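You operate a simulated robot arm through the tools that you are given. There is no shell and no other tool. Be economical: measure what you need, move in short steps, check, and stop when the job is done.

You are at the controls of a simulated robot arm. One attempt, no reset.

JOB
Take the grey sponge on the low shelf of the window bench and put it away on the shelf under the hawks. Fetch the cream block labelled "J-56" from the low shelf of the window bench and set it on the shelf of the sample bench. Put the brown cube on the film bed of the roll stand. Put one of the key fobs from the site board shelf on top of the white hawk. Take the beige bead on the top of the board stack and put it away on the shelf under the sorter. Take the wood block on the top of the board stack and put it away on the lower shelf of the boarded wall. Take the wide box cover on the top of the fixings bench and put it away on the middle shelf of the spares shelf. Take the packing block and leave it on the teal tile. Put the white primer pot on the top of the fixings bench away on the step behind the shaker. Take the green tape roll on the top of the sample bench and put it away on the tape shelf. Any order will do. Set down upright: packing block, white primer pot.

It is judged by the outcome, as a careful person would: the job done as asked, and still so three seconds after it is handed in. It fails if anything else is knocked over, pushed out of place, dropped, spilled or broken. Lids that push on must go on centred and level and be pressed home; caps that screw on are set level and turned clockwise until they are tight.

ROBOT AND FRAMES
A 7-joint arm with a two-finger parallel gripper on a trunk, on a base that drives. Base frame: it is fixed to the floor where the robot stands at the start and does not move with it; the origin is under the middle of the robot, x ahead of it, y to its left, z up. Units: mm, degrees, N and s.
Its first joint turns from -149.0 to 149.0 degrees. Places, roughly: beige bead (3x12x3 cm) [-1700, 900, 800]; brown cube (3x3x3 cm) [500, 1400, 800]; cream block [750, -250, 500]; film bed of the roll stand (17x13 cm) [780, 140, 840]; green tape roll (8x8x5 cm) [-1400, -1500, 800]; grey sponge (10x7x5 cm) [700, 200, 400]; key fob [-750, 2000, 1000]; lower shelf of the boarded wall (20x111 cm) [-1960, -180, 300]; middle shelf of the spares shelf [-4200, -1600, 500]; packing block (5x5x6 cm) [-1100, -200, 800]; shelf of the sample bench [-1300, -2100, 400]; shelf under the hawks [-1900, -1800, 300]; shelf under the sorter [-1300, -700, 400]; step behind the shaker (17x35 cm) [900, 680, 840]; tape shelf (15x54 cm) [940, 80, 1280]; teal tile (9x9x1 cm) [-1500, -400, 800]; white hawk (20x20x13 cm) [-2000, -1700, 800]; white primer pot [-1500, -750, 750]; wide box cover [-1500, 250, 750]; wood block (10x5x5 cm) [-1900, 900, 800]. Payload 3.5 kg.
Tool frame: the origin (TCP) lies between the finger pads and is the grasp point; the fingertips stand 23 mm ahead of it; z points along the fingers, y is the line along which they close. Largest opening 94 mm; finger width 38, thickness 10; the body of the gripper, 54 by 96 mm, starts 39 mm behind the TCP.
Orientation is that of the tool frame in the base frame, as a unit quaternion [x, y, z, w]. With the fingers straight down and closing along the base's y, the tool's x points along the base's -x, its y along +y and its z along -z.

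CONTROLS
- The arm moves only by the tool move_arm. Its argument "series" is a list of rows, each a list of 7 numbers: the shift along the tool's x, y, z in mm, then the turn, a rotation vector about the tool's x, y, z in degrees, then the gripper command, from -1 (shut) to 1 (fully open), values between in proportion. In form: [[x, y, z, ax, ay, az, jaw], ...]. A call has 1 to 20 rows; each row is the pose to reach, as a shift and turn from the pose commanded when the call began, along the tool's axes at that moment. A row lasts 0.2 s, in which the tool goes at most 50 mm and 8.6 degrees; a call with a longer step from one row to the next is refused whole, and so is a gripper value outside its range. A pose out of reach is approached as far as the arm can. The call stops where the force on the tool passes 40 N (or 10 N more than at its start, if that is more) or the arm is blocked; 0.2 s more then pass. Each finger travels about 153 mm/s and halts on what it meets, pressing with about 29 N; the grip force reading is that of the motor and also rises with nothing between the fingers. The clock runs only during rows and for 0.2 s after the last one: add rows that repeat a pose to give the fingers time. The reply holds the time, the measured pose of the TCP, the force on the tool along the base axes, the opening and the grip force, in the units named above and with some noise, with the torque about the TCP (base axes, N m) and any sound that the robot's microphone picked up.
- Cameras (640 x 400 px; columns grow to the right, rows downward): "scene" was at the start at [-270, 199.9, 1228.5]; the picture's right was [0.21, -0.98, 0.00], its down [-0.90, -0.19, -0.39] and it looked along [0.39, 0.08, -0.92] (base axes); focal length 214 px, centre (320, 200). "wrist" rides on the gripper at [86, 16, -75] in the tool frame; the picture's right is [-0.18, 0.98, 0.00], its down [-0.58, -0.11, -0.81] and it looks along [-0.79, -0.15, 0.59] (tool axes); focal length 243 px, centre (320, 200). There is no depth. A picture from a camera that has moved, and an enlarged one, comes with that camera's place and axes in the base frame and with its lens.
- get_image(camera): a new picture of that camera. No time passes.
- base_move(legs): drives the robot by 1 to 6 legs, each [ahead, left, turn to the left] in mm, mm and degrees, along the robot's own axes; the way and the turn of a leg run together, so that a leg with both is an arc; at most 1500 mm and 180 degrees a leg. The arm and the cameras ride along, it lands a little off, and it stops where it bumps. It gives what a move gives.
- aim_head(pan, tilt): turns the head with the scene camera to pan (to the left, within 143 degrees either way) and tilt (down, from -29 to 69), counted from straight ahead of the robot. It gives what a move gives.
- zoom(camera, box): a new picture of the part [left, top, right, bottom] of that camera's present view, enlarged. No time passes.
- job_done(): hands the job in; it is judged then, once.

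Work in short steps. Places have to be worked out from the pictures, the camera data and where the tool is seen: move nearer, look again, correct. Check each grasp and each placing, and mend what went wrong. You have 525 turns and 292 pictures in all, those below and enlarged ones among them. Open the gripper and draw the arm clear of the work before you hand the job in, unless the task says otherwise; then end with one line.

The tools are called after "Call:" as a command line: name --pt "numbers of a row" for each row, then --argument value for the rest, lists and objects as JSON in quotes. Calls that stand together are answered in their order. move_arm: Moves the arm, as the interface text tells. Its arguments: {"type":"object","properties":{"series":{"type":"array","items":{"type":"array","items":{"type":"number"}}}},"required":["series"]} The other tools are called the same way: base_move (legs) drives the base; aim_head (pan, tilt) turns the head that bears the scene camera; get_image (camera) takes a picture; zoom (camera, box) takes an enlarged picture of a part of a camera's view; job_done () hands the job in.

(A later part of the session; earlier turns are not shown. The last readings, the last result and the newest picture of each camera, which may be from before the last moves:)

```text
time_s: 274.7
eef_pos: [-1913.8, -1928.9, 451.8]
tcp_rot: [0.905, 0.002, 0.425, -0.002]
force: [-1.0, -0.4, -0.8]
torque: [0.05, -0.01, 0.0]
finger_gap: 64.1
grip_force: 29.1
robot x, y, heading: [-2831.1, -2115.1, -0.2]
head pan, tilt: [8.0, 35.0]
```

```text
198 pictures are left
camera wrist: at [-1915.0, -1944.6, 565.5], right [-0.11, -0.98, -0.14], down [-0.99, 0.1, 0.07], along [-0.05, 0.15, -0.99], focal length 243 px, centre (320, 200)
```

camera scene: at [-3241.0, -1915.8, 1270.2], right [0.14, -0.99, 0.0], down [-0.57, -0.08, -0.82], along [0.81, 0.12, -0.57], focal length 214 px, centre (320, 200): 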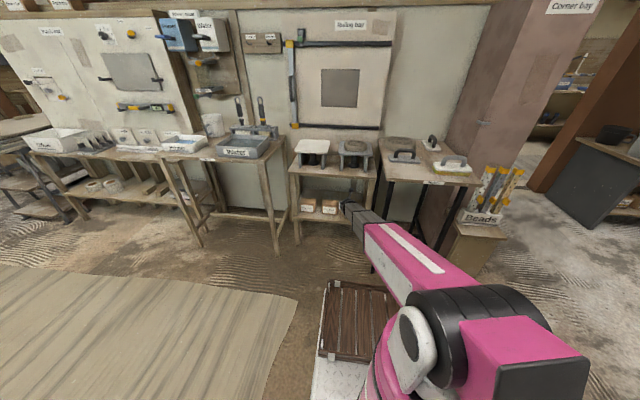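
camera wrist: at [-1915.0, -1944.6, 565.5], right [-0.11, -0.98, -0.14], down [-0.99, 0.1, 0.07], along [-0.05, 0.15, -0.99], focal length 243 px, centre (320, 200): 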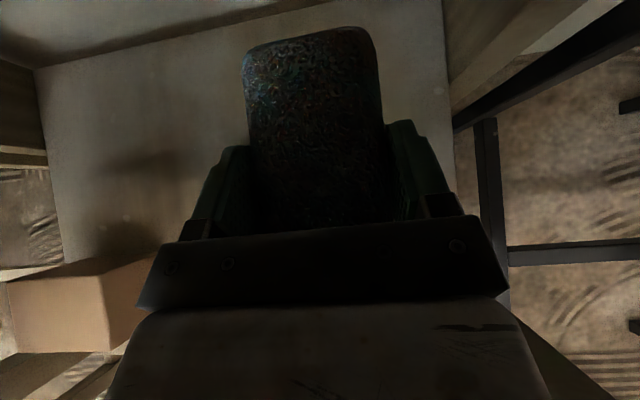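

Position is good. Lower straight down to contact.

Call:
move_arm --pt "-25 0 20.5 0 0 0 -1" --pt "-40 0 33 0 0 0 -1" --pt "-46 0 38 0 0 0 -1" --pt "-50 0 41.3 0 0 0 -1" --pt "-54 0 44.6 0 0 0 -1" --pt "-58 0 48 0 0 0 -1" --pt "-62 0 51.2 0 0 0 -1" --pt "-66 0 54.5 0 0 0 -1" --pt "-70 0 57.8 0 0 0 -1" --pt "-74 0 61 0 0 0 -1"

Call:
get_image --camera "wrist"

```text
time_s: 276.9
eef_pos: [-1915.3, -1926.8, 356.5]
tcp_rot: [0.906, 0.003, 0.424, -0.002]
force: [0.5, 0.2, -1.4]
torque: [0.0, 0.0, 0.0]
finger_gap: 64.4
grip_force: 28.8
robot x, y, heading: [-2832.4, -2112.8, 0.1]
head pan, tilt: [8.0, 35.0]
```

```text
197 pictures are left
camera wrist: at [-1916.7, -1943.5, 469.9], right [-0.11, -0.98, -0.14], down [-0.99, 0.1, 0.07], along [-0.05, 0.15, -0.99], focal length 243 px, centre (320, 200)
```

wrist: 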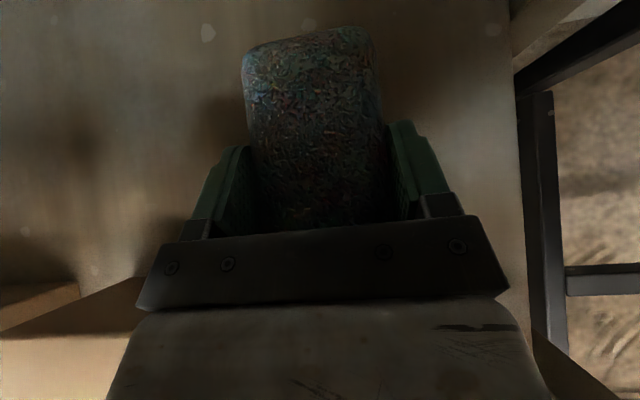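

No contact yet; continue.

Call:
move_arm --pt "-4 0 3.3 0 0 0 -1" --pt "-8 0 6.6 0 0 0 -1" --pt "-12 0 10 0 0 0 -1" --pt "-16 0 13.2 0 0 0 -1" --pt "-20 0 16.5 0 0 0 -1" --pt "-24 0 19.8 0 0 0 -1" --pt "-28 0 23 0 0 0 -1" --pt "-32 0 26.4 0 0 0 -1" --pt "-36 0 29.7 0 0 0 -1" --pt "-40 0 33 0 0 0 -1" --pt "-44 0 36.3 0 0 0 -1" --pt "-48 0 39.6 0 0 0 -1"

Call:
get_image --camera "wrist"

```text
time_s: 278.3
eef_pos: [-1913.6, -1927.0, 330.2]
tcp_rot: [0.904, 0.003, 0.428, -0.002]
force: [3.0, 0.0, 10.1]
torque: [-0.07, 0.81, 0.03]
finger_gap: 64.2
grip_force: 28.6
robot x, y, heading: [-2829.9, -2115.3, -0.1]
head pan, tilt: [8.0, 35.0]
stopped in row 7: the force on the tool passed its limit at 47 N (the readings are from after the stop); the commanded pose is now the measured one
```

```text
196 pictures are left
camera wrist: at [-1916.1, -1944.1, 443.3], right [-0.11, -0.98, -0.14], down [-0.99, 0.1, 0.06], along [-0.05, 0.15, -0.99], focal length 243 px, centre (320, 200)
```

wrist: 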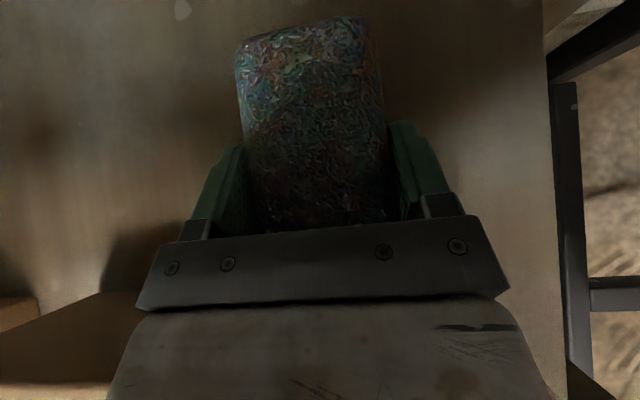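

Contact. Release, rise, and back out.

Call:
move_arm --pt "0 0 0 0 0 0 0.3" --pt "0 0 0 0 0 0 0.7" --pt "0 0 0 0 0 0 0.7" --pt "20 0 -17 0 0 0 0.7" --pt "45 0 -37 0 0 0 0.7" --pt "78 0 -64 0 0 0 0.7"

Call:
base_move --legs '[[-60, 0, 0]]'

Call:
get_image --camera "wrist"

```text
time_s: 279.7
eef_pos: [-1912.7, -1928.6, 429.4]
tcp_rot: [0.904, 0.003, 0.427, -0.002]
force: [1.2, 0.0, -0.1]
torque: [0.01, 0.0, -0.01]
finger_gap: 79.8
grip_force: 0.0
robot x, y, heading: [-2831.2, -2114.6, 0.2]
head pan, tilt: [8.0, 35.0]
```

```text
time_s: 280.7
eef_pos: [-1974.6, -1927.1, 429.6]
tcp_rot: [0.904, 0.003, 0.427, -0.002]
force: [0.8, -0.1, -0.4]
torque: [-0.01, 0.01, 0.01]
finger_gap: 79.8
grip_force: 0.0
robot x, y, heading: [-2891.4, -2113.3, 0.2]
head pan, tilt: [8.0, 35.0]
```

```text
195 pictures are left
camera wrist: at [-1975.4, -1943.4, 542.8], right [-0.11, -0.98, -0.14], down [-0.99, 0.1, 0.06], along [-0.05, 0.15, -0.99], focal length 243 px, centre (320, 200)
```

wrist: 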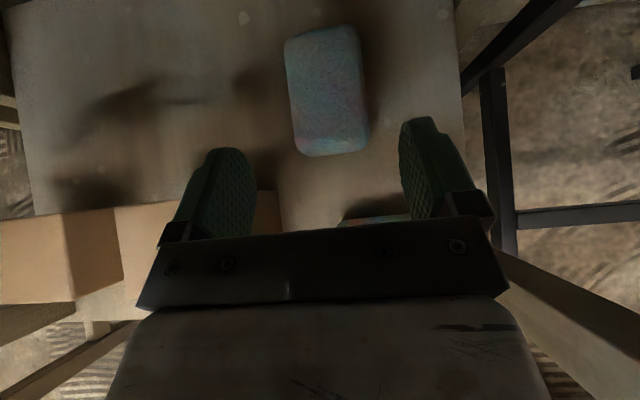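

Sponge placed; neighbours untouched. Back out, raise the arm, and head north toward the board stack.

Call:
base_move --legs '[[-330, 0, 0], [0, 0, 90]]'

Call:
move_arm --pt "20 0 -45 0 0 0 0.7" --pt "40 0 -90 0 0 0 0.7" --pt "60 0 -135 0 0 0 0.7" --pt "80 0 -180 0 0 0 0.7" --pt "110 0 -218 0 0 0 0.7" --pt "145 0 -250 0 0 0 0.7" --pt "180 0 -282 0 0 0 0.7" --pt "215 0 -314 0 0 0 0.7" --pt "250 0 -346 0 0 0 0.7" --pt "285 0 -378 0 0 0 0.7"

Call:
base_move --legs '[[1500, 0, 0], [800, 0, 0]]'

Call:
aim_head --pan -50 --tilt 28

Call:
get_image --camera "scene"

```text
time_s: 286.7
eef_pos: [-3411.5, -1200.3, 429.2]
tcp_rot: [0.636, 0.643, 0.299, -0.303]
force: [-0.2, 1.5, -0.1]
torque: [0.02, -0.01, 0.01]
finger_gap: 79.6
grip_force: 0.1
robot x, y, heading: [-3216.7, -2112.5, 90.5]
head pan, tilt: [8.0, 35.0]
```

```text
time_s: 288.9
eef_pos: [-3410.0, -1312.3, 889.1]
tcp_rot: [0.636, 0.644, 0.299, -0.303]
force: [-0.2, 0.1, -0.5]
torque: [-0.03, 0.02, -0.03]
finger_gap: 79.8
grip_force: 0.0
robot x, y, heading: [-3218.6, -2114.7, 90.2]
head pan, tilt: [8.0, 35.0]
```

```text
time_s: 300.3
eef_pos: [-3427.5, 999.5, 889.2]
tcp_rot: [0.637, 0.643, 0.299, -0.303]
force: [1.0, 0.9, -1.2]
torque: [0.03, 0.0, -0.02]
finger_gap: 80.0
grip_force: 0.1
robot x, y, heading: [-3238.0, 194.4, 90.2]
head pan, tilt: [8.0, 35.0]
```

```text
time_s: 301.6
eef_pos: [-3427.0, 999.3, 888.5]
tcp_rot: [0.636, 0.643, 0.3, -0.304]
force: [-0.2, 0.7, -0.6]
torque: [0.02, 0.02, 0.0]
finger_gap: 80.0
grip_force: 0.1
robot x, y, heading: [-3239.4, 193.5, 90.1]
head pan, tilt: [-50.0, 28.0]
```

```text
194 pictures are left
camera scene: at [-3353.3, -80.0, 1281.2], right [0.65, -0.76, 0.0], down [-0.36, -0.3, -0.88], along [0.67, 0.57, -0.47], focal length 214 px, centre (320, 200)
```

scene: 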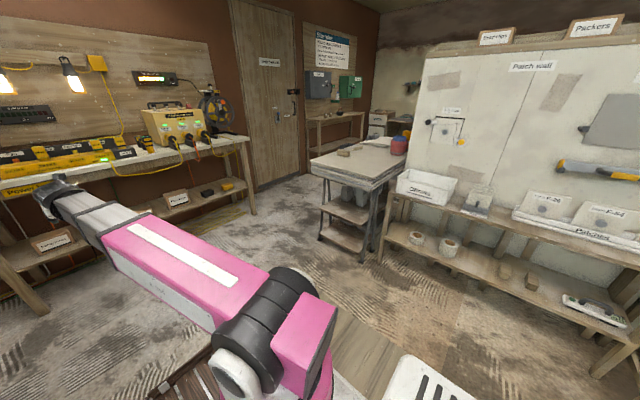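

The wood block is on the near corner of the board stack, and the low shelf of the patch wall is seen too. Turn to face +x and approach the stack.

Call:
base_move --legs '[[0, 0, -90], [0, 480, 0], [350, 0, 0]]'

Call:
aim_head --pan 8 --tilt 30

Call:
get_image --camera "scene"

Call:
get_image --camera "wrist"

```text
time_s: 310.1
eef_pos: [-2070.3, 839.8, 889.7]
tcp_rot: [0.904, -0.003, 0.427, 0.001]
force: [0.3, -0.6, 0.3]
torque: [0.01, -0.02, -0.01]
finger_gap: 79.9
grip_force: 0.0
robot x, y, heading: [-2875.3, 664.2, -0.6]
head pan, tilt: [-50.0, 28.0]
```

```text
time_s: 311.4
eef_pos: [-2070.6, 839.9, 889.1]
tcp_rot: [0.904, -0.003, 0.427, 0.001]
force: [-1.0, 0.4, 0.8]
torque: [0.0, 0.0, 0.02]
finger_gap: 79.9
grip_force: 0.0
robot x, y, heading: [-2878.5, 664.7, -0.8]
head pan, tilt: [8.0, 30.0]
```

```text
193 pictures are left
camera scene: at [-3113.9, 866.3, 1278.0], right [0.13, -0.99, 0.0], down [-0.5, -0.06, -0.87], along [0.86, 0.11, -0.5], focal length 214 px, centre (320, 200)
```

scene: 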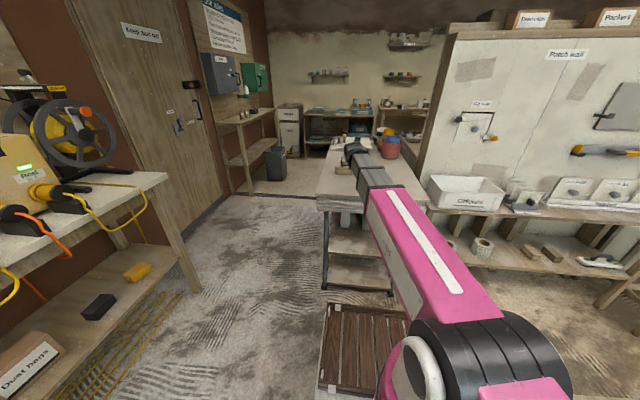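

```text
192 pictures are left
camera wrist: at [-2072.9, 823.8, 1003.4], right [-0.12, -0.98, -0.14], down [-0.99, 0.11, 0.06], along [-0.05, 0.15, -0.99], focal length 243 px, centre (320, 200)
```

wrist: 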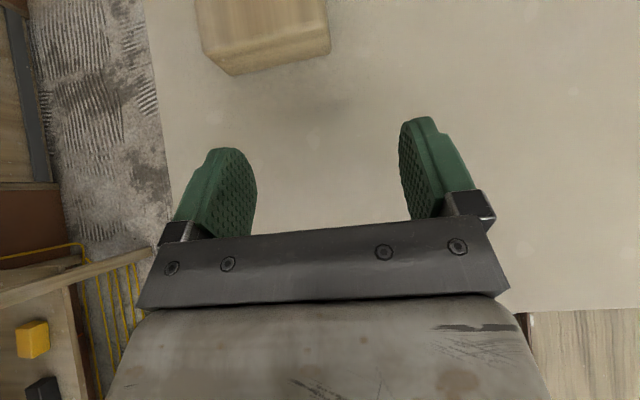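

Advance 90 mm to see the whole block.

Call:
base_move --legs '[[90, 0, 0.7]]'

Call:
get_image --camera "wrist"

```text
time_s: 312.5
eef_pos: [-1982.3, 849.3, 890.8]
tcp_rot: [0.904, 0.003, 0.427, -0.002]
force: [0.4, -0.7, -0.1]
torque: [0.01, 0.03, 0.0]
finger_gap: 79.9
grip_force: 0.0
robot x, y, heading: [-2787.5, 660.2, 0.1]
head pan, tilt: [8.0, 30.0]
```

```text
191 pictures are left
camera wrist: at [-1984.4, 833.1, 1003.4], right [-0.11, -0.98, -0.14], down [-0.99, 0.1, 0.06], along [-0.05, 0.15, -0.99], focal length 243 px, centre (320, 200)
```

wrist: 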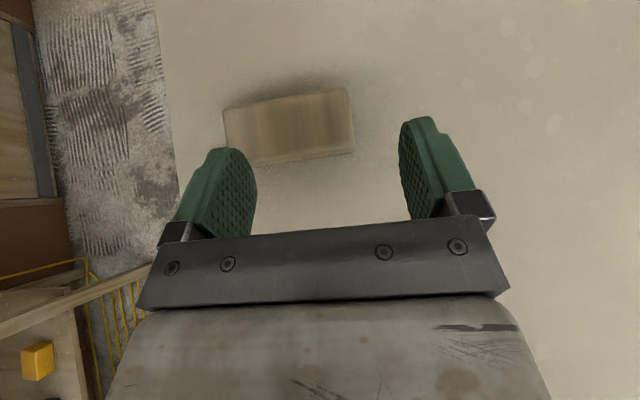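

The wood block's long side lies along y. I'll first pick it top-down, turn it 90° and regrasp with tilt. Make the tool vertical and yaw it -90°.

Call:
move_arm --pt "0 0 0 0 -8.5 0 0.7" --pt "0 0 0 0 -17 0 0.7" --pt "0 0 0 0 -25.5 0 0.7" --pt "0 0 0 0 -34 0 0.7" --pt "0 0 0 0 -42.5 0 0.7" --pt "0 0 0 0 -50.6 0 0.7"

Call:
move_arm --pt "0 0 0 0 0 8.5 0.7" --pt "0 0 0 0 0 17 0.7" --pt "0 0 0 0 0 25.5 0.7" --pt "0 0 0 0 0 34 0.7" --pt "0 0 0 0 0 42.5 0.7" --pt "0 0 0 0 0 51 0.7" --pt "0 0 0 0 0 59.5 0.7" --pt "0 0 0 0 0 68 0.7" --pt "0 0 0 0 0 76.5 0.7" --pt "0 0 0 0 0 85 0.7"

Call:
get_image --camera "wrist"

```text
time_s: 313.9
eef_pos: [-1983.0, 849.9, 889.2]
tcp_rot: [1.0, 0.004, -0.002, 0.0]
force: [-0.1, 0.9, -1.1]
torque: [0.02, 0.04, 0.0]
finger_gap: 79.8
grip_force: 0.0
robot x, y, heading: [-2787.7, 663.5, 0.4]
head pan, tilt: [8.0, 30.0]
```

```text
time_s: 316.1
eef_pos: [-1982.5, 849.4, 888.9]
tcp_rot: [0.738, -0.675, -0.001, 0.0]
force: [-0.6, 0.2, 0.0]
torque: [-0.01, -0.03, 0.01]
finger_gap: 79.9
grip_force: 0.0
robot x, y, heading: [-2788.5, 660.6, 0.3]
head pan, tilt: [8.0, 30.0]
```

```text
190 pictures are left
camera wrist: at [-1990.0, 761.8, 963.7], right [-1.0, 0.09, 0.0], down [0.06, 0.59, 0.81], along [0.07, 0.8, -0.59], focal length 243 px, centre (320, 200)
```

wrist: 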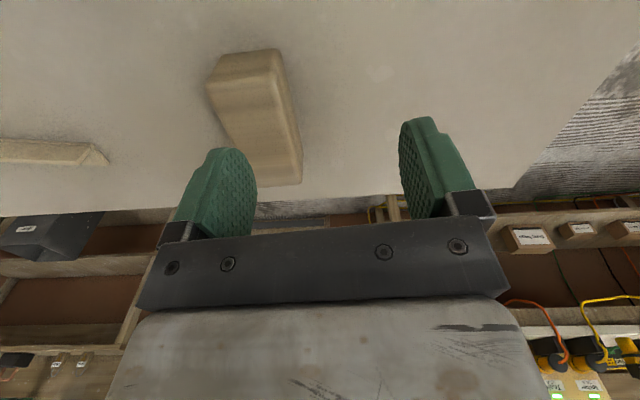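

Block centre ≈ (-1932,866). Move over it and lower a little to check.

Call:
move_arm --pt "-7 -26 10 0 0 0 0.7" --pt "-14 -51 30 0 0 0 0.7"

Call:
get_image --camera "wrist"

```text
time_s: 316.7
eef_pos: [-1932.7, 868.4, 859.5]
tcp_rot: [0.739, -0.674, -0.001, 0.0]
force: [-0.6, -0.1, -0.1]
torque: [0.01, -0.02, 0.03]
finger_gap: 79.9
grip_force: 0.1
robot x, y, heading: [-2790.1, 661.0, 0.4]
head pan, tilt: [8.0, 30.0]
```

```text
189 pictures are left
camera wrist: at [-1940.1, 780.7, 934.1], right [-1.0, 0.09, 0.0], down [0.06, 0.59, 0.81], along [0.07, 0.8, -0.59], focal length 243 px, centre (320, 200)
```

wrist: 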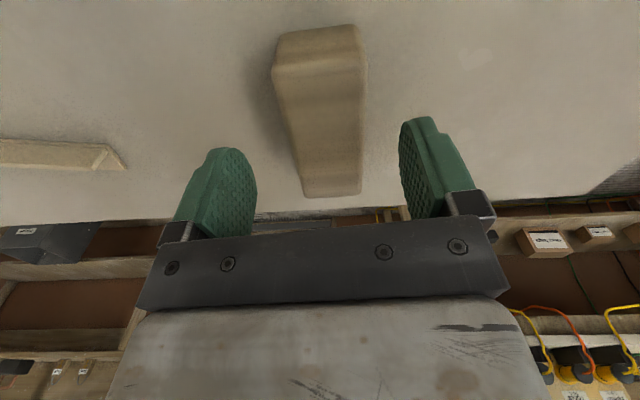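

Block centre ≈ (-1937,886), top 812. Shift, descend and grip.

Call:
move_arm --pt "-17 3 15 0 0 0 0.7" --pt "-17 3 45 0 0 0 0.7" --pt "-17 3 66 0 0 0 0.7" --pt "-17 3 66 0 0 0 0" --pt "-17 3 66 0 0 0 -1" --pt "-17 3 66 0 0 0 -1"

Call:
get_image --camera "wrist"

```text
time_s: 317.5
eef_pos: [-1936.3, 885.7, 802.0]
tcp_rot: [0.739, -0.673, 0.0, 0.0]
force: [-0.5, 0.6, 17.2]
torque: [-0.35, 0.37, -0.03]
finger_gap: 47.4
grip_force: 0.5
robot x, y, heading: [-2786.5, 663.2, 0.2]
head pan, tilt: [8.0, 30.0]
stopped in row 4: the force on the tool passed its limit at 75 N (the readings are from after the stop); the commanded pose is now the measured one
```

```text
188 pictures are left
camera wrist: at [-1945.1, 797.5, 877.1], right [-1.0, 0.09, 0.0], down [0.05, 0.59, 0.81], along [0.07, 0.8, -0.59], focal length 243 px, centre (320, 200)
```

wrist: 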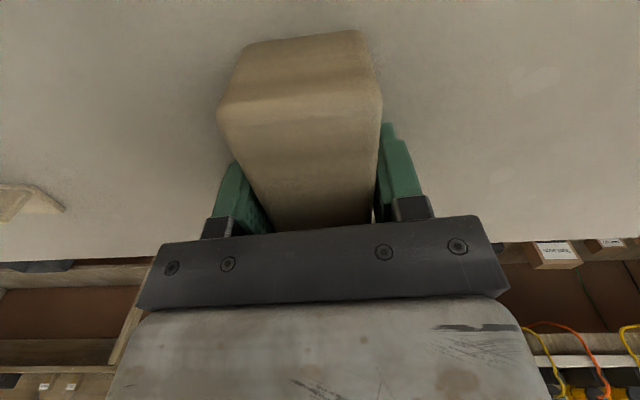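

The stack surface is ≈779. Rise 2 mm, grip, lift 60 mm.

Call:
move_arm --pt "0 0 -3 0 0 0 -1" --pt "0 0 -3 0 0 0 -1" --pt "0 0 -3 0 0 0 -1" --pt "0 0 -33 0 0 0 -1" --pt "0 0 -63 0 0 0 -1"

```text
time_s: 318.7
eef_pos: [-1936.6, 885.3, 865.2]
tcp_rot: [0.74, -0.673, -0.001, -0.001]
force: [0.9, 0.7, -1.0]
torque: [-0.02, -0.03, 0.01]
finger_gap: 44.5
grip_force: 28.9
robot x, y, heading: [-2784.9, 661.0, 0.1]
head pan, tilt: [8.0, 30.0]
```

Turn the block 85° so its length lies along x, and set it down again.

Call:
move_arm --pt "0 0 0 0 0 -8.5 -1" --pt "0 0 0 0 0 -17 -1" --pt "0 0 0 0 0 -25.5 -1" --pt "0 0 0 0 0 -34 -1" --pt "0 0 0 0 0 -42.5 -1" --pt "0 0 0 0 0 -51 -1" --pt "0 0 0 0 0 -59.5 -1" --pt "0 0 0 0 0 -68 -1" --pt "0 0 0 0 0 -76.5 -1" --pt "0 0 0 0 0 -84.5 -1" --pt "0 0 30 0 0 -84.5 -1" --pt "0 0 52 0 0 -84.5 -1" --pt "0 0 56 0 0 -84.5 -1" --pt "0 0 60 0 0 -84.5 -1"

Call:
move_arm --pt "0 0 0 0 0 0 0.2" --pt "0 0 0 0 0 0 0.6" --pt "0 0 -45 0 0 0 0.6" --pt "0 0 -90 0 0 0 0.6"

Call:
get_image --camera "wrist"

```text
time_s: 321.7
eef_pos: [-1936.4, 884.4, 805.5]
tcp_rot: [1.0, -0.001, 0.0, -0.001]
force: [0.5, -0.9, -0.5]
torque: [-0.01, 0.01, 0.01]
finger_gap: 44.7
grip_force: 28.6
robot x, y, heading: [-2789.7, 663.3, 0.1]
head pan, tilt: [8.0, 30.0]
```

```text
time_s: 322.7
eef_pos: [-1935.9, 883.5, 896.7]
tcp_rot: [1.0, 0.0, -0.001, -0.002]
force: [-1.1, -0.6, 0.9]
torque: [0.02, 0.05, 0.04]
finger_gap: 74.9
grip_force: 0.1
robot x, y, heading: [-2786.1, 664.6, 0.2]
head pan, tilt: [8.0, 30.0]
```

```text
187 pictures are left
camera wrist: at [-1849.7, 867.8, 969.8], right [-0.19, -0.98, 0.0], down [-0.58, 0.11, 0.81], along [-0.79, 0.15, -0.59], focal length 243 px, centre (320, 200)
```

wrist: 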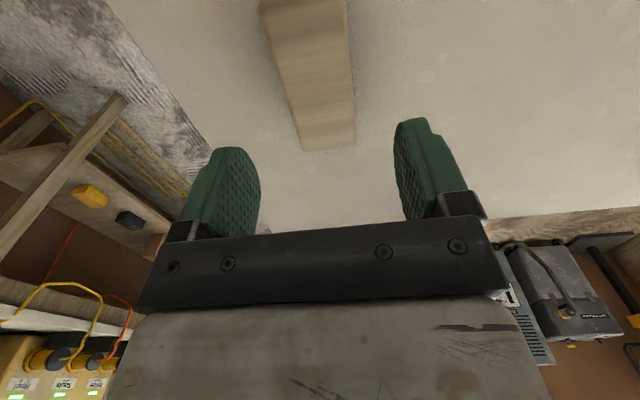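

Now tilt the tool 50° and regrasp it lengthwise.

Call:
move_arm --pt "-10 0 0 0 8.5 0 0.6" --pt "-12 0 0 0 17 0 0.6" --pt "-12 0 0 0 25.5 0 0.6" --pt "-12 0 0 0 34 0 0.6" --pt "-12 0 0 0 42.5 0 0.6" --pt "-12 0 0 0 50.4 0 0.6"

Call:
get_image --camera "wrist"

```text
time_s: 324.1
eef_pos: [-1949.7, 885.1, 895.0]
tcp_rot: [0.904, 0.0, 0.427, -0.001]
force: [-0.2, -0.5, 0.3]
torque: [0.01, 0.01, 0.05]
finger_gap: 75.2
grip_force: 0.0
robot x, y, heading: [-2786.6, 661.5, 0.1]
head pan, tilt: [8.0, 30.0]
```

```text
186 pictures are left
camera wrist: at [-1951.6, 868.7, 1008.4], right [-0.12, -0.98, -0.14], down [-0.99, 0.11, 0.06], along [-0.05, 0.15, -0.99], focal length 243 px, centre (320, 200)
```

wrist: 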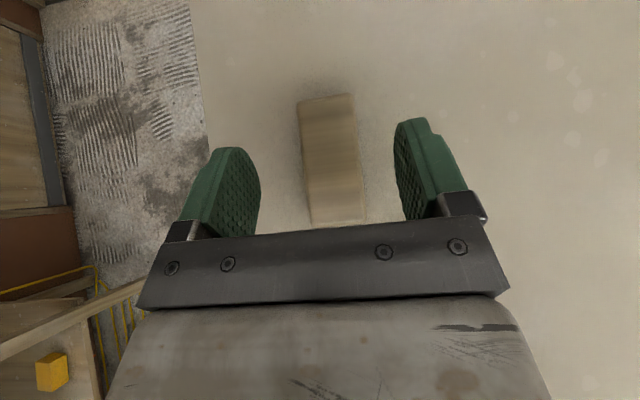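

Aligned. Descend, grip and lift.

Call:
move_arm --pt "-28 0 23 0 0 0 0.6" --pt "-50 0 41 0 0 0 0.6" --pt "-62 0 51 0 0 0 0.6" --pt "-62 0 51 0 0 0 0" --pt "-62 0 51 0 0 0 -1" --pt "-62 0 51 0 0 0 -1" --pt "-30 0 25 0 0 0 -1" --pt "0 0 0 0 0 0 -1"

Call:
get_image --camera "wrist"

```text
time_s: 325.9
eef_pos: [-1949.2, 885.3, 894.6]
tcp_rot: [0.905, 0.0, 0.425, -0.001]
force: [-0.4, -0.6, -1.2]
torque: [0.01, -0.01, -0.02]
finger_gap: 44.7
grip_force: 29.3
robot x, y, heading: [-2788.4, 662.4, 0.2]
head pan, tilt: [8.0, 30.0]
```

```text
185 pictures are left
camera wrist: at [-1950.9, 868.4, 1008.5], right [-0.12, -0.98, -0.14], down [-0.99, 0.11, 0.07], along [-0.05, 0.15, -0.99], focal length 243 px, centre (320, 200)
```

wrist: 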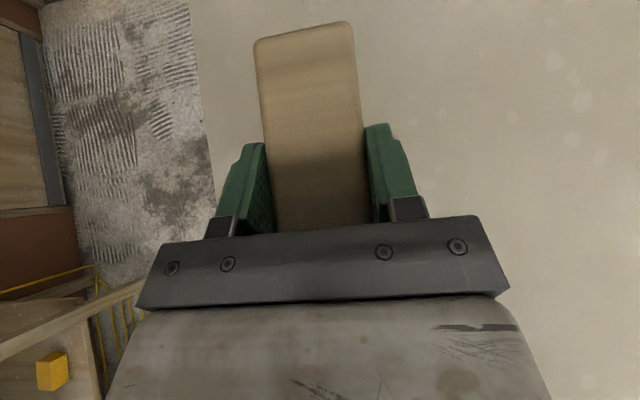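

Held lengthwise. Back away and go to the patch-wall lower shelf.

Call:
base_move --legs '[[-400, 0, 0], [0, -900, 0]]'

Call:
aim_head --pan -8 --tilt 35

Call:
zoom --camera "scene" --box '[120, 80, 520, 330]'

```text
time_s: 332.7
eef_pos: [-2344.0, -4.9, 894.5]
tcp_rot: [0.904, -0.002, 0.426, 0.0]
force: [-0.8, -1.5, -0.5]
torque: [-0.01, 0.03, 0.0]
finger_gap: 44.5
grip_force: 29.0
robot x, y, heading: [-3185.3, -226.7, 0.2]
head pan, tilt: [8.0, 30.0]
```

```text
time_s: 333.5
eef_pos: [-2344.3, -5.5, 894.1]
tcp_rot: [0.905, -0.002, 0.426, 0.001]
force: [-0.6, -0.5, -1.3]
torque: [0.0, 0.01, 0.02]
finger_gap: 44.5
grip_force: 28.5
robot x, y, heading: [-3182.6, -228.7, 0.2]
head pan, tilt: [-8.0, 35.0]
```

```text
1.60 times, centred on (320, 205) of scene
camera zoom: at [-3423.6, -51.2, 1270.3], right [-0.14, -0.99, 0.0], down [-0.57, 0.08, -0.82], along [0.81, -0.11, -0.57], focal length 343 px, centre (320, 192)
```

zoom: 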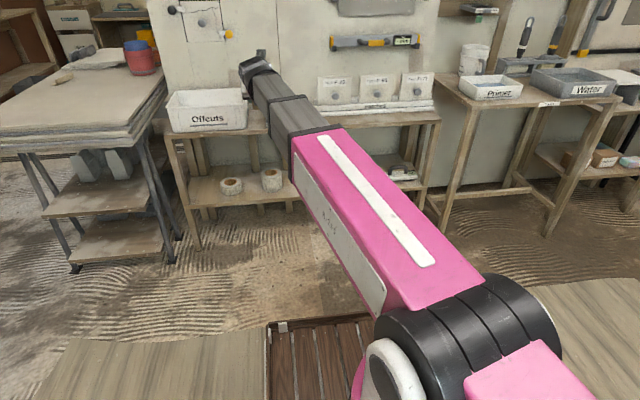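

Free gap on the lower shelf at y≈-160 between the rolls and blocks. Lower the arm outside, align.

Call:
move_arm --pt "-35 0 29 0 0 0 -1" --pt "-70 0 58 0 0 0 -1" --pt "-105 0 86 0 0 0 -1" --pt "-140 0 115 0 0 0 -1" --pt "-175 0 144 0 0 0 -1" --pt "-211 0 173 0 0 0 -1" --pt "-246 0 202 0 0 0 -1" --pt "-281 0 230 0 0 0 -1" --pt "-316 0 259 0 0 0 -1" --pt "-351 0 288 0 0 0 -1"

Call:
base_move --legs '[[0, -155, 0], [170, 0, 0]]'

Call:
get_image --camera "wrist"

Call:
get_image --camera "scene"

```text
time_s: 335.7
eef_pos: [-2347.2, -3.7, 440.8]
tcp_rot: [0.905, -0.002, 0.426, 0.0]
force: [-0.4, 0.0, -1.4]
torque: [0.02, 0.01, 0.01]
finger_gap: 44.7
grip_force: 28.8
robot x, y, heading: [-3184.6, -225.5, 0.1]
head pan, tilt: [-8.0, 35.0]
```

```text
time_s: 338.1
eef_pos: [-2177.6, -160.7, 440.1]
tcp_rot: [0.906, -0.001, 0.424, 0.0]
force: [-0.1, 0.3, -0.5]
torque: [0.0, 0.03, -0.03]
finger_gap: 44.5
grip_force: 29.5
robot x, y, heading: [-3016.1, -381.8, 0.0]
head pan, tilt: [-8.0, 35.0]
```

```text
183 pictures are left
camera wrist: at [-2179.0, -177.2, 555.0], right [-0.12, -0.98, -0.14], down [-0.99, 0.11, 0.07], along [-0.05, 0.15, -0.99], focal length 243 px, centre (320, 200)
```

wrist: 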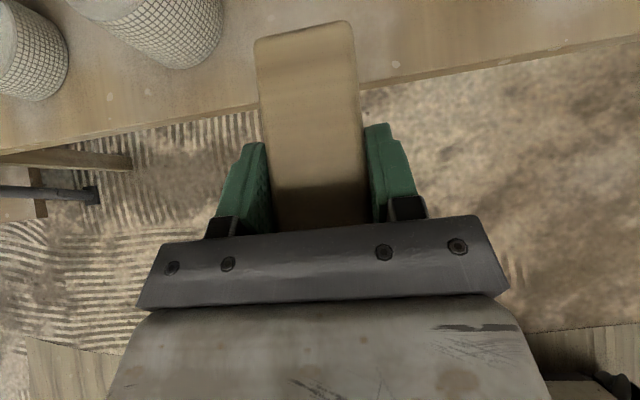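

```text
182 pictures are left
camera scene: at [-3253.7, -205.1, 1270.2], right [-0.14, -0.99, 0.0], down [-0.57, 0.08, -0.82], along [0.81, -0.11, -0.57], focal length 214 px, centre (320, 200)
```

scene: 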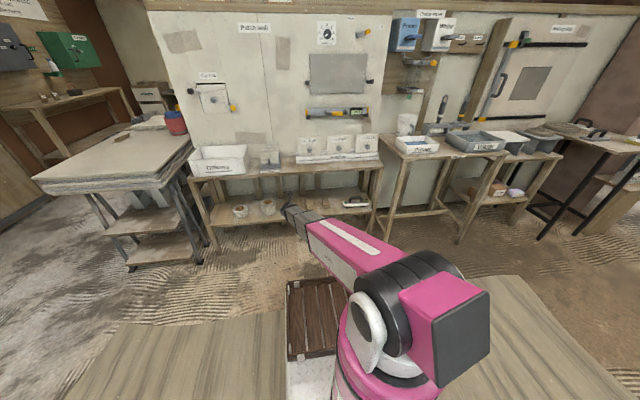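

Shift 25 mm right from the mesh roll and drive in.

Call:
base_move --legs '[[0, -25, 0], [110, 0, 0]]'

Call:
get_image --camera "wrist"

```text
time_s: 339.7
eef_pos: [-2065.4, -186.9, 442.1]
tcp_rot: [0.905, -0.003, 0.425, 0.001]
force: [0.5, -0.4, -1.0]
torque: [0.01, 0.01, 0.03]
finger_gap: 44.8
grip_force: 28.6
robot x, y, heading: [-2905.3, -405.2, 0.0]
head pan, tilt: [-8.0, 35.0]
```

```text
181 pictures are left
camera wrist: at [-2068.3, -203.4, 555.0], right [-0.12, -0.98, -0.14], down [-0.99, 0.11, 0.07], along [-0.05, 0.15, -0.99], focal length 243 px, centre (320, 200)
```

wrist: 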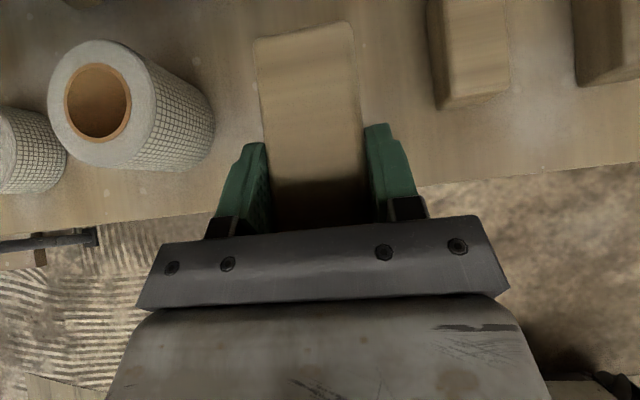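

Well centred in the gap. Final 70 mm forward, then lower to contact.

Call:
base_move --legs '[[70, 0, 0]]'

Call:
move_arm --pt "-30 0 25 0 0 0 -1" --pt "-50 0 41.3 0 0 0 -1" --pt "-60 0 49.5 0 0 0 -1" --pt "-64 0 52.8 0 0 0 -1" --pt "-68 0 56 0 0 0 -1" --pt "-72 0 59.4 0 0 0 -1" --pt "-76 0 62.7 0 0 0 -1" --pt "-80 0 66 0 0 0 -1" --pt "-84 0 69.3 0 0 0 -1" --pt "-88 0 72.6 0 0 0 -1" --pt "-92 0 76 0 0 0 -1" --pt "-96 0 79.2 0 0 0 -1" --pt "-100 0 82.5 0 0 0 -1" --pt "-104 0 85.8 0 0 0 -1" --pt "-108 0 89 0 0 0 -1"

Call:
get_image --camera "wrist"

```text
time_s: 340.7
eef_pos: [-1995.8, -186.1, 440.3]
tcp_rot: [0.905, -0.003, 0.425, 0.0]
force: [-0.4, -0.6, -0.5]
torque: [-0.03, 0.02, 0.02]
finger_gap: 44.7
grip_force: 28.8
robot x, y, heading: [-2835.9, -407.6, -0.1]
head pan, tilt: [-8.0, 35.0]
```

```text
time_s: 343.1
eef_pos: [-1994.5, -186.8, 329.8]
tcp_rot: [0.904, -0.001, 0.427, 0.0]
force: [-1.3, 0.3, 10.5]
torque: [-0.16, 0.23, -0.11]
finger_gap: 44.5
grip_force: 28.8
robot x, y, heading: [-2833.3, -405.4, -0.1]
head pan, tilt: [-8.0, 35.0]
stopped in row 11: the force on the tool passed its limit at 49 N (the readings are from after the stop); the commanded pose is now the measured one
```

```text
180 pictures are left
camera wrist: at [-1998.1, -203.1, 443.0], right [-0.12, -0.98, -0.14], down [-0.99, 0.11, 0.06], along [-0.05, 0.15, -0.99], focal length 243 px, centre (320, 200)
```

wrist: 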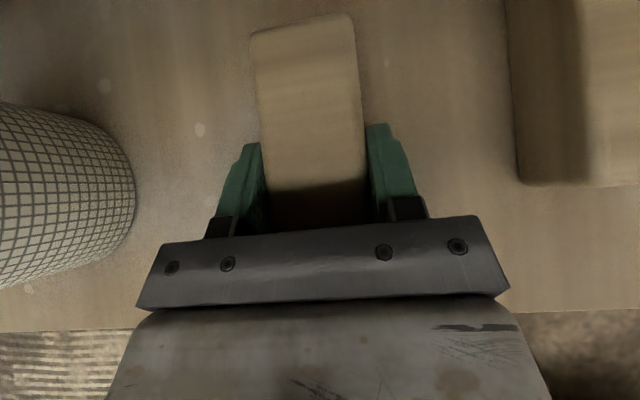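

Contact. Release, rise, and back out.

Call:
move_arm --pt "0 0 0 0 0 0 -0.1" --pt "0 0 0 0 0 0 0.4" --pt "0 0 0 0 0 0 0.4" --pt "20 0 -17 0 0 0 0.4" --pt "45 0 -37 0 0 0 0.4" --pt "70 0 -58 0 0 0 0.4"

Call:
base_move --legs '[[-70, 0, 0]]'

Call:
get_image --camera "wrist"

```text
time_s: 344.5
eef_pos: [-1996.6, -188.6, 420.0]
tcp_rot: [0.904, -0.001, 0.426, 0.001]
force: [-0.4, 0.6, 0.2]
torque: [0.01, 0.0, 0.01]
finger_gap: 65.6
grip_force: 0.2
robot x, y, heading: [-2834.7, -408.1, 0.0]
head pan, tilt: [-8.0, 35.0]
```

```text
time_s: 345.5
eef_pos: [-2065.7, -187.3, 419.2]
tcp_rot: [0.904, -0.001, 0.427, 0.0]
force: [0.0, 0.2, 1.0]
torque: [-0.01, 0.01, -0.03]
finger_gap: 65.7
grip_force: 0.1
robot x, y, heading: [-2900.2, -406.7, -0.1]
head pan, tilt: [-8.0, 35.0]
```

```text
179 pictures are left
camera wrist: at [-2068.1, -203.6, 532.7], right [-0.12, -0.98, -0.14], down [-0.99, 0.11, 0.06], along [-0.05, 0.15, -0.99], focal length 243 px, centre (320, 200)
```

wrist: 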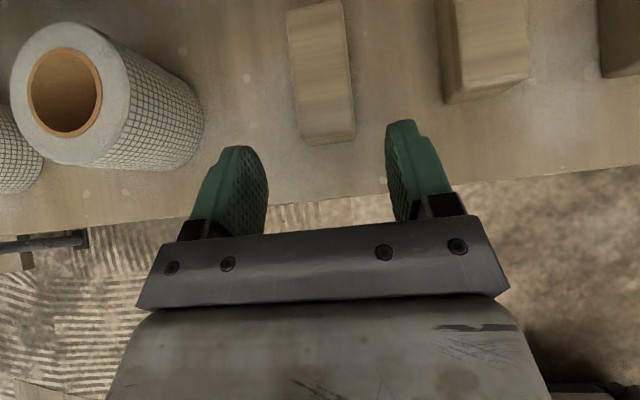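

Wood block is on the shelf. Next, the bead on the board stack: back off, raise the arm, go to the stack.

Call:
base_move --legs '[[-250, 0, 0]]'

Call:
move_arm --pt "37 0 -30 0 0 0 0.4" --pt "74 0 -61 0 0 0 0.4" --pt "111 0 -91 0 0 0 0.4" --pt "148 0 -122 0 0 0 0.4" --pt "185 0 -152 0 0 0 0.4" --pt "222 0 -183 0 0 0 0.2" --pt "259 0 -213 0 0 0 0.2" --pt "296 0 -244 0 0 0 0.2" --pt "333 0 -274 0 0 0 0.2" --pt "368 0 -302 0 0 0 0.2"

Call:
base_move --legs '[[0, 1090, 0], [400, 0, 0]]'

Call:
get_image --camera "wrist"

Call:
get_image --camera "scene"

```text
time_s: 347.3
eef_pos: [-2311.0, -186.2, 418.7]
tcp_rot: [0.904, -0.001, 0.427, 0.0]
force: [-0.5, -1.3, 0.1]
torque: [-0.04, -0.01, -0.02]
finger_gap: 65.7
grip_force: 0.0
robot x, y, heading: [-3148.9, -403.3, -0.0]
head pan, tilt: [-8.0, 35.0]
```

```text
time_s: 349.5
eef_pos: [-2312.2, -186.6, 896.2]
tcp_rot: [0.905, -0.001, 0.426, 0.0]
force: [0.9, 0.5, -0.1]
torque: [0.01, -0.01, -0.03]
finger_gap: 56.6
grip_force: 0.1
robot x, y, heading: [-3148.0, -404.8, -0.1]
head pan, tilt: [-8.0, 35.0]
```

```text
time_s: 357.2
eef_pos: [-1918.4, 921.0, 895.7]
tcp_rot: [0.904, 0.004, 0.427, -0.002]
force: [0.3, -0.5, -0.4]
torque: [-0.01, 0.01, 0.01]
finger_gap: 56.5
grip_force: 0.0
robot x, y, heading: [-2753.3, 690.0, 0.5]
head pan, tilt: [-8.0, 35.0]
```

```text
178 pictures are left
camera wrist: at [-1920.3, 904.2, 1009.2], right [-0.11, -0.98, -0.14], down [-0.99, 0.1, 0.06], along [-0.05, 0.15, -0.99], focal length 243 px, centre (320, 200)
```

wrist: 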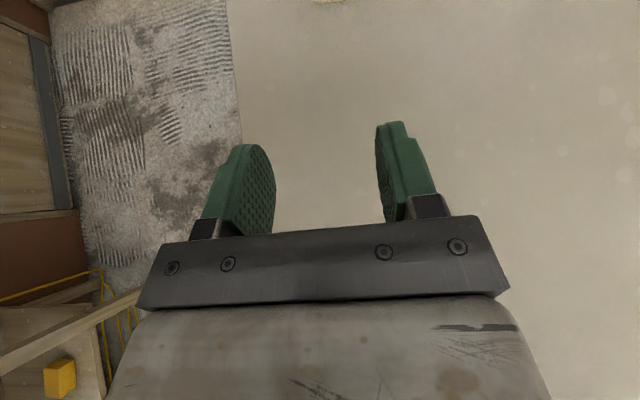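

```text
177 pictures are left
camera scene: at [-2994.3, 865.3, 1270.2], right [-0.13, -0.99, 0.0], down [-0.57, 0.07, -0.82], along [0.81, -0.11, -0.57], focal length 214 px, centre (320, 200)
```

scene: 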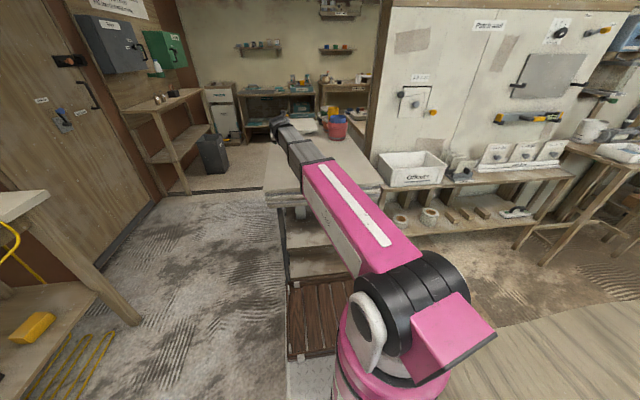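

Bead's near end is at (-1767,905). Advance 90 mm and extend the arm.

Call:
base_move --legs '[[90, -15, -0.4]]'

Call:
move_arm --pt "15 0 25 0 0 0 0.2" --pt "30 0 52 0 0 0 0.2" --pt "43 0 80 0 0 0 0.2"

Call:
get_image --camera "wrist"

```text
time_s: 358.3
eef_pos: [-1825.7, 901.9, 895.2]
tcp_rot: [0.904, -0.001, 0.428, 0.0]
force: [0.1, -0.2, 0.1]
torque: [-0.01, 0.02, 0.02]
finger_gap: 56.4
grip_force: 0.0
robot x, y, heading: [-2663.1, 678.2, 0.4]
head pan, tilt: [-8.0, 35.0]
```

```text
time_s: 359.1
eef_pos: [-1737.3, 900.1, 877.5]
tcp_rot: [0.905, 0.0, 0.426, -0.001]
force: [-0.1, -0.3, -1.0]
torque: [0.01, -0.02, -0.02]
finger_gap: 56.5
grip_force: 0.0
robot x, y, heading: [-2661.5, 680.0, 0.4]
head pan, tilt: [-8.0, 35.0]
```

```text
176 pictures are left
camera wrist: at [-1739.6, 885.0, 991.7], right [-0.12, -0.98, -0.14], down [-0.99, 0.11, 0.06], along [-0.05, 0.15, -0.99], focal length 243 px, centre (320, 200)
```

wrist: 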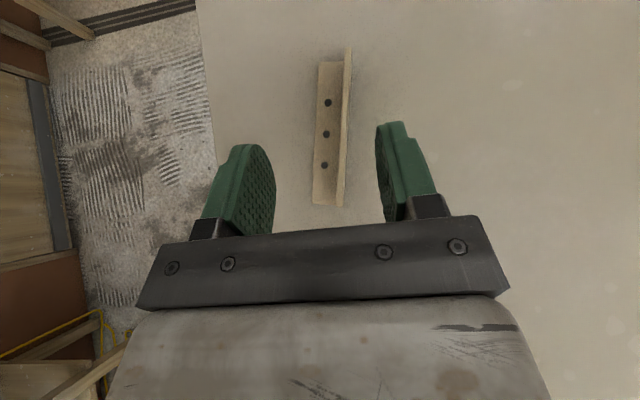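

The bead is an L-angle; I'll grip its upright flange. Rotate -9.7°, move above it and open less for precision.

Call:
move_arm --pt "4 6 24 -3.8 0 3.1 0" --pt "7 12 48 -7.5 0 6.2 0"

Call:
get_image --camera "wrist"

```text
time_s: 359.7
eef_pos: [-1693.8, 889.2, 851.9]
tcp_rot: [0.901, -0.076, 0.426, 0.036]
force: [0.4, 0.0, 0.2]
torque: [0.01, 0.01, 0.05]
finger_gap: 47.1
grip_force: 0.0
robot x, y, heading: [-2667.6, 674.8, 0.2]
head pan, tilt: [-8.0, 35.0]
```

```text
175 pictures are left
camera wrist: at [-1699.8, 873.0, 966.3], right [-0.28, -0.95, -0.14], down [-0.96, 0.27, 0.06], along [-0.02, 0.16, -0.99], focal length 243 px, centre (320, 200)
```

wrist: 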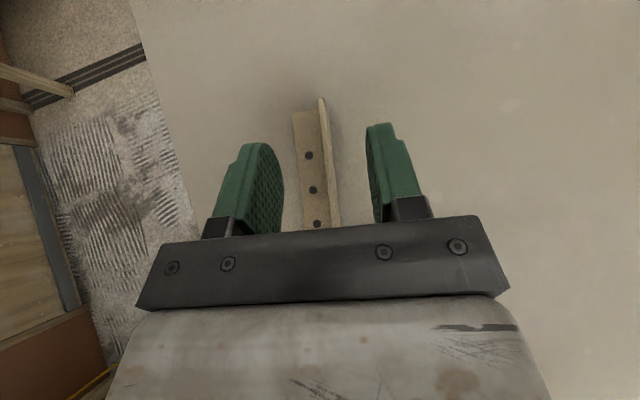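

Aligned. Descend 37 mm and close on the upright flange.

Call:
move_arm --pt "-14 3 12 0 0 0 0" --pt "-28 3 23.5 0 0 0 0" --pt "-28 3 23.5 0 0 0 -0.5" --pt "-28 3 23.5 0 0 0 -1" --pt "-28 3 23.5 0 0 0 -1" --pt "-28 3 23.5 0 0 0 -1"

Call:
get_image --camera "wrist"

```text
time_s: 361.1
eef_pos: [-1694.4, 884.8, 816.9]
tcp_rot: [0.901, -0.076, 0.425, 0.036]
force: [0.1, -0.6, 0.5]
torque: [-0.04, -0.03, 0.0]
finger_gap: 4.1
grip_force: 29.9
robot x, y, heading: [-2661.4, 672.8, 0.2]
head pan, tilt: [-8.0, 35.0]
```

```text
174 pictures are left
camera wrist: at [-1700.1, 869.4, 929.9], right [-0.28, -0.95, -0.14], down [-0.96, 0.27, 0.06], along [-0.02, 0.16, -0.99], focal length 243 px, centre (320, 200)
```

wrist: 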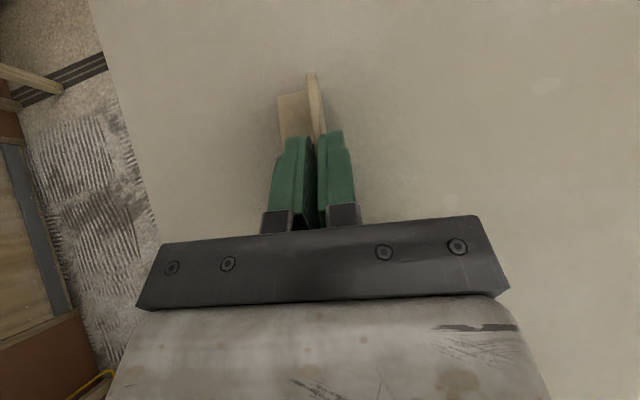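

Gripped the 4 mm flange. Lift and check, then retract for driving.

Call:
move_arm --pt "20 0 -17 0 0 0 -1" --pt "50 0 -42 0 0 0 -1" --pt "55 0 -85 0 0 0 -1" --pt "55 0 -130 0 0 0 -1"

Call:
get_image --camera "wrist"

```text
time_s: 362.1
eef_pos: [-1759.1, 896.5, 940.9]
tcp_rot: [0.901, -0.076, 0.426, 0.035]
force: [0.1, -0.4, 0.6]
torque: [0.0, 0.01, -0.02]
finger_gap: 3.8
grip_force: 29.6
robot x, y, heading: [-2662.0, 678.8, 0.1]
head pan, tilt: [-8.0, 35.0]
```

```text
173 pictures are left
camera wrist: at [-1765.2, 879.5, 1055.0], right [-0.28, -0.95, -0.14], down [-0.96, 0.27, 0.06], along [-0.02, 0.16, -0.99], focal length 243 px, centre (320, 200)
```

wrist: 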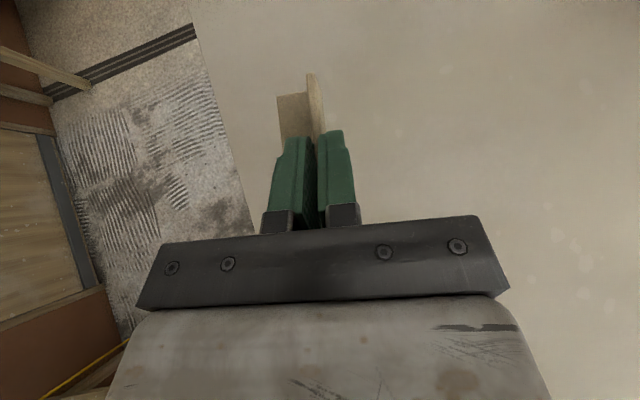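

Bead is held. Retract the arm, back away from the stack, and drive round through the north passage to the east side.

Call:
move_arm --pt "-29 14 -35 0 0 0 -1" --pt "-58 28 -70 0 0 0 -1" --pt "-86 42 -105 0 0 0 -1" --pt "-115 57 -140 0 0 0 -1" --pt "-144 71 -175 0 0 0 -1" --pt "-173 85 -210 0 0 0 -1"

Call:
base_move --legs '[[-250, 0, 0], [0, 740, 0]]'

Call:
aim_head --pan 0 --tilt 30

Call:
get_image --camera "scene"

```text
time_s: 363.5
eef_pos: [-2043.6, 858.7, 941.4]
tcp_rot: [0.901, -0.077, 0.426, 0.036]
force: [-0.2, 0.3, 0.4]
torque: [-0.03, 0.0, -0.02]
finger_gap: 4.0
grip_force: 29.0
robot x, y, heading: [-2661.8, 674.7, 0.1]
head pan, tilt: [-8.0, 35.0]
```

```text
time_s: 369.0
eef_pos: [-2303.4, 1606.0, 940.3]
tcp_rot: [0.902, -0.072, 0.425, 0.034]
force: [0.0, -0.1, -0.1]
torque: [0.02, 0.0, -0.03]
finger_gap: 3.9
grip_force: 29.1
robot x, y, heading: [-2924.2, 1421.9, 0.7]
head pan, tilt: [-8.0, 35.0]
```

```text
time_s: 369.7
eef_pos: [-2302.9, 1606.1, 940.7]
tcp_rot: [0.901, -0.073, 0.426, 0.034]
force: [0.2, -0.4, 0.1]
torque: [0.0, -0.01, 0.01]
finger_gap: 4.0
grip_force: 28.8
robot x, y, heading: [-2923.0, 1420.0, 0.6]
head pan, tilt: [0.0, 30.0]
```

```text
172 pictures are left
camera scene: at [-3160.3, 1605.5, 1278.0], right [0.01, -1.0, 0.0], down [-0.5, -0.01, -0.87], along [0.87, 0.01, -0.5], focal length 214 px, centre (320, 200)
```

scene: 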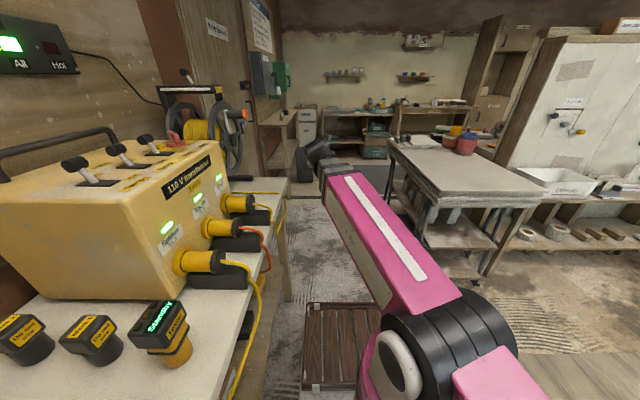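

Passage clear. Drive east through it.

Call:
base_move --legs '[[0, -25, -0.6], [1300, 0, 0]]'

Call:
get_image --camera "scene"

```text
time_s: 376.6
eef_pos: [-1000.3, 1567.5, 939.9]
tcp_rot: [0.9, -0.079, 0.426, 0.037]
force: [-0.5, -0.6, -0.4]
torque: [0.03, -0.01, -0.01]
finger_gap: 3.8
grip_force: 28.4
robot x, y, heading: [-1621.5, 1392.9, -0.3]
head pan, tilt: [0.0, 30.0]
```

```text
171 pictures are left
camera scene: at [-1856.9, 1581.5, 1278.0], right [-0.01, -1.0, 0.0], down [-0.5, 0.0, -0.87], along [0.87, 0.0, -0.5], focal length 214 px, centre (320, 200)
```

scene: 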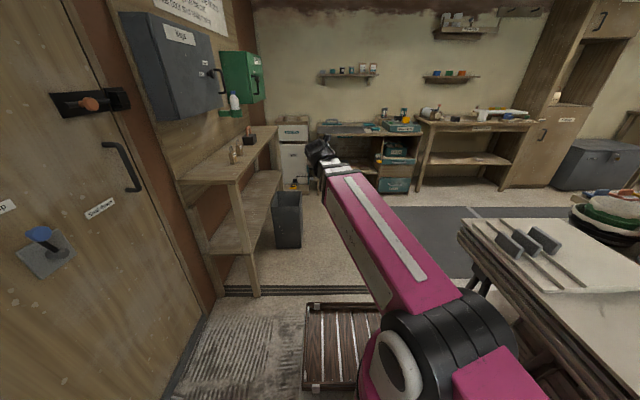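

Continue into the aisle, turn south and drive to the sorter area.

Call:
base_move --legs '[[1150, 0, 0], [0, 0, -90], [1500, 0, 0], [450, 0, 0]]'

Call:
aim_head --pan -75 --tilt 35

Call:
get_image --camera "scene"

```text
time_s: 384.9
eef_pos: [-9.7, 993.3, 941.2]
tcp_rot: [0.777, -0.461, 0.368, 0.217]
force: [-0.1, 0.1, -1.2]
torque: [-0.02, 0.01, 0.03]
finger_gap: 3.8
grip_force: 29.2
robot x, y, heading: [-539.0, 1366.9, -51.9]
head pan, tilt: [0.0, 30.0]
stopped in leg 2: the robot was blocked; the commanded pose is now the measured one
```

```text
time_s: 386.4
eef_pos: [-10.0, 994.3, 941.1]
tcp_rot: [0.777, -0.461, 0.368, 0.218]
force: [-0.3, -0.2, 0.3]
torque: [0.02, 0.04, -0.02]
finger_gap: 4.0
grip_force: 29.1
robot x, y, heading: [-540.1, 1365.6, -51.4]
head pan, tilt: [-75.0, 35.0]
```

```text
170 pictures are left
camera scene: at [-642.9, 1671.3, 1270.2], right [-0.8, 0.59, 0.0], down [0.34, 0.46, -0.82], along [-0.49, -0.66, -0.57], focal length 214 px, centre (320, 200)
```

scene: 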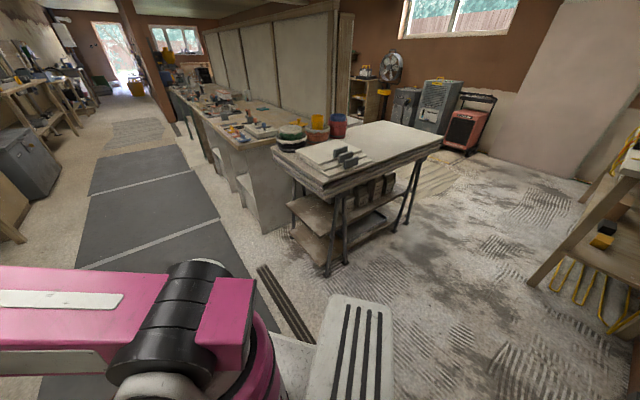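

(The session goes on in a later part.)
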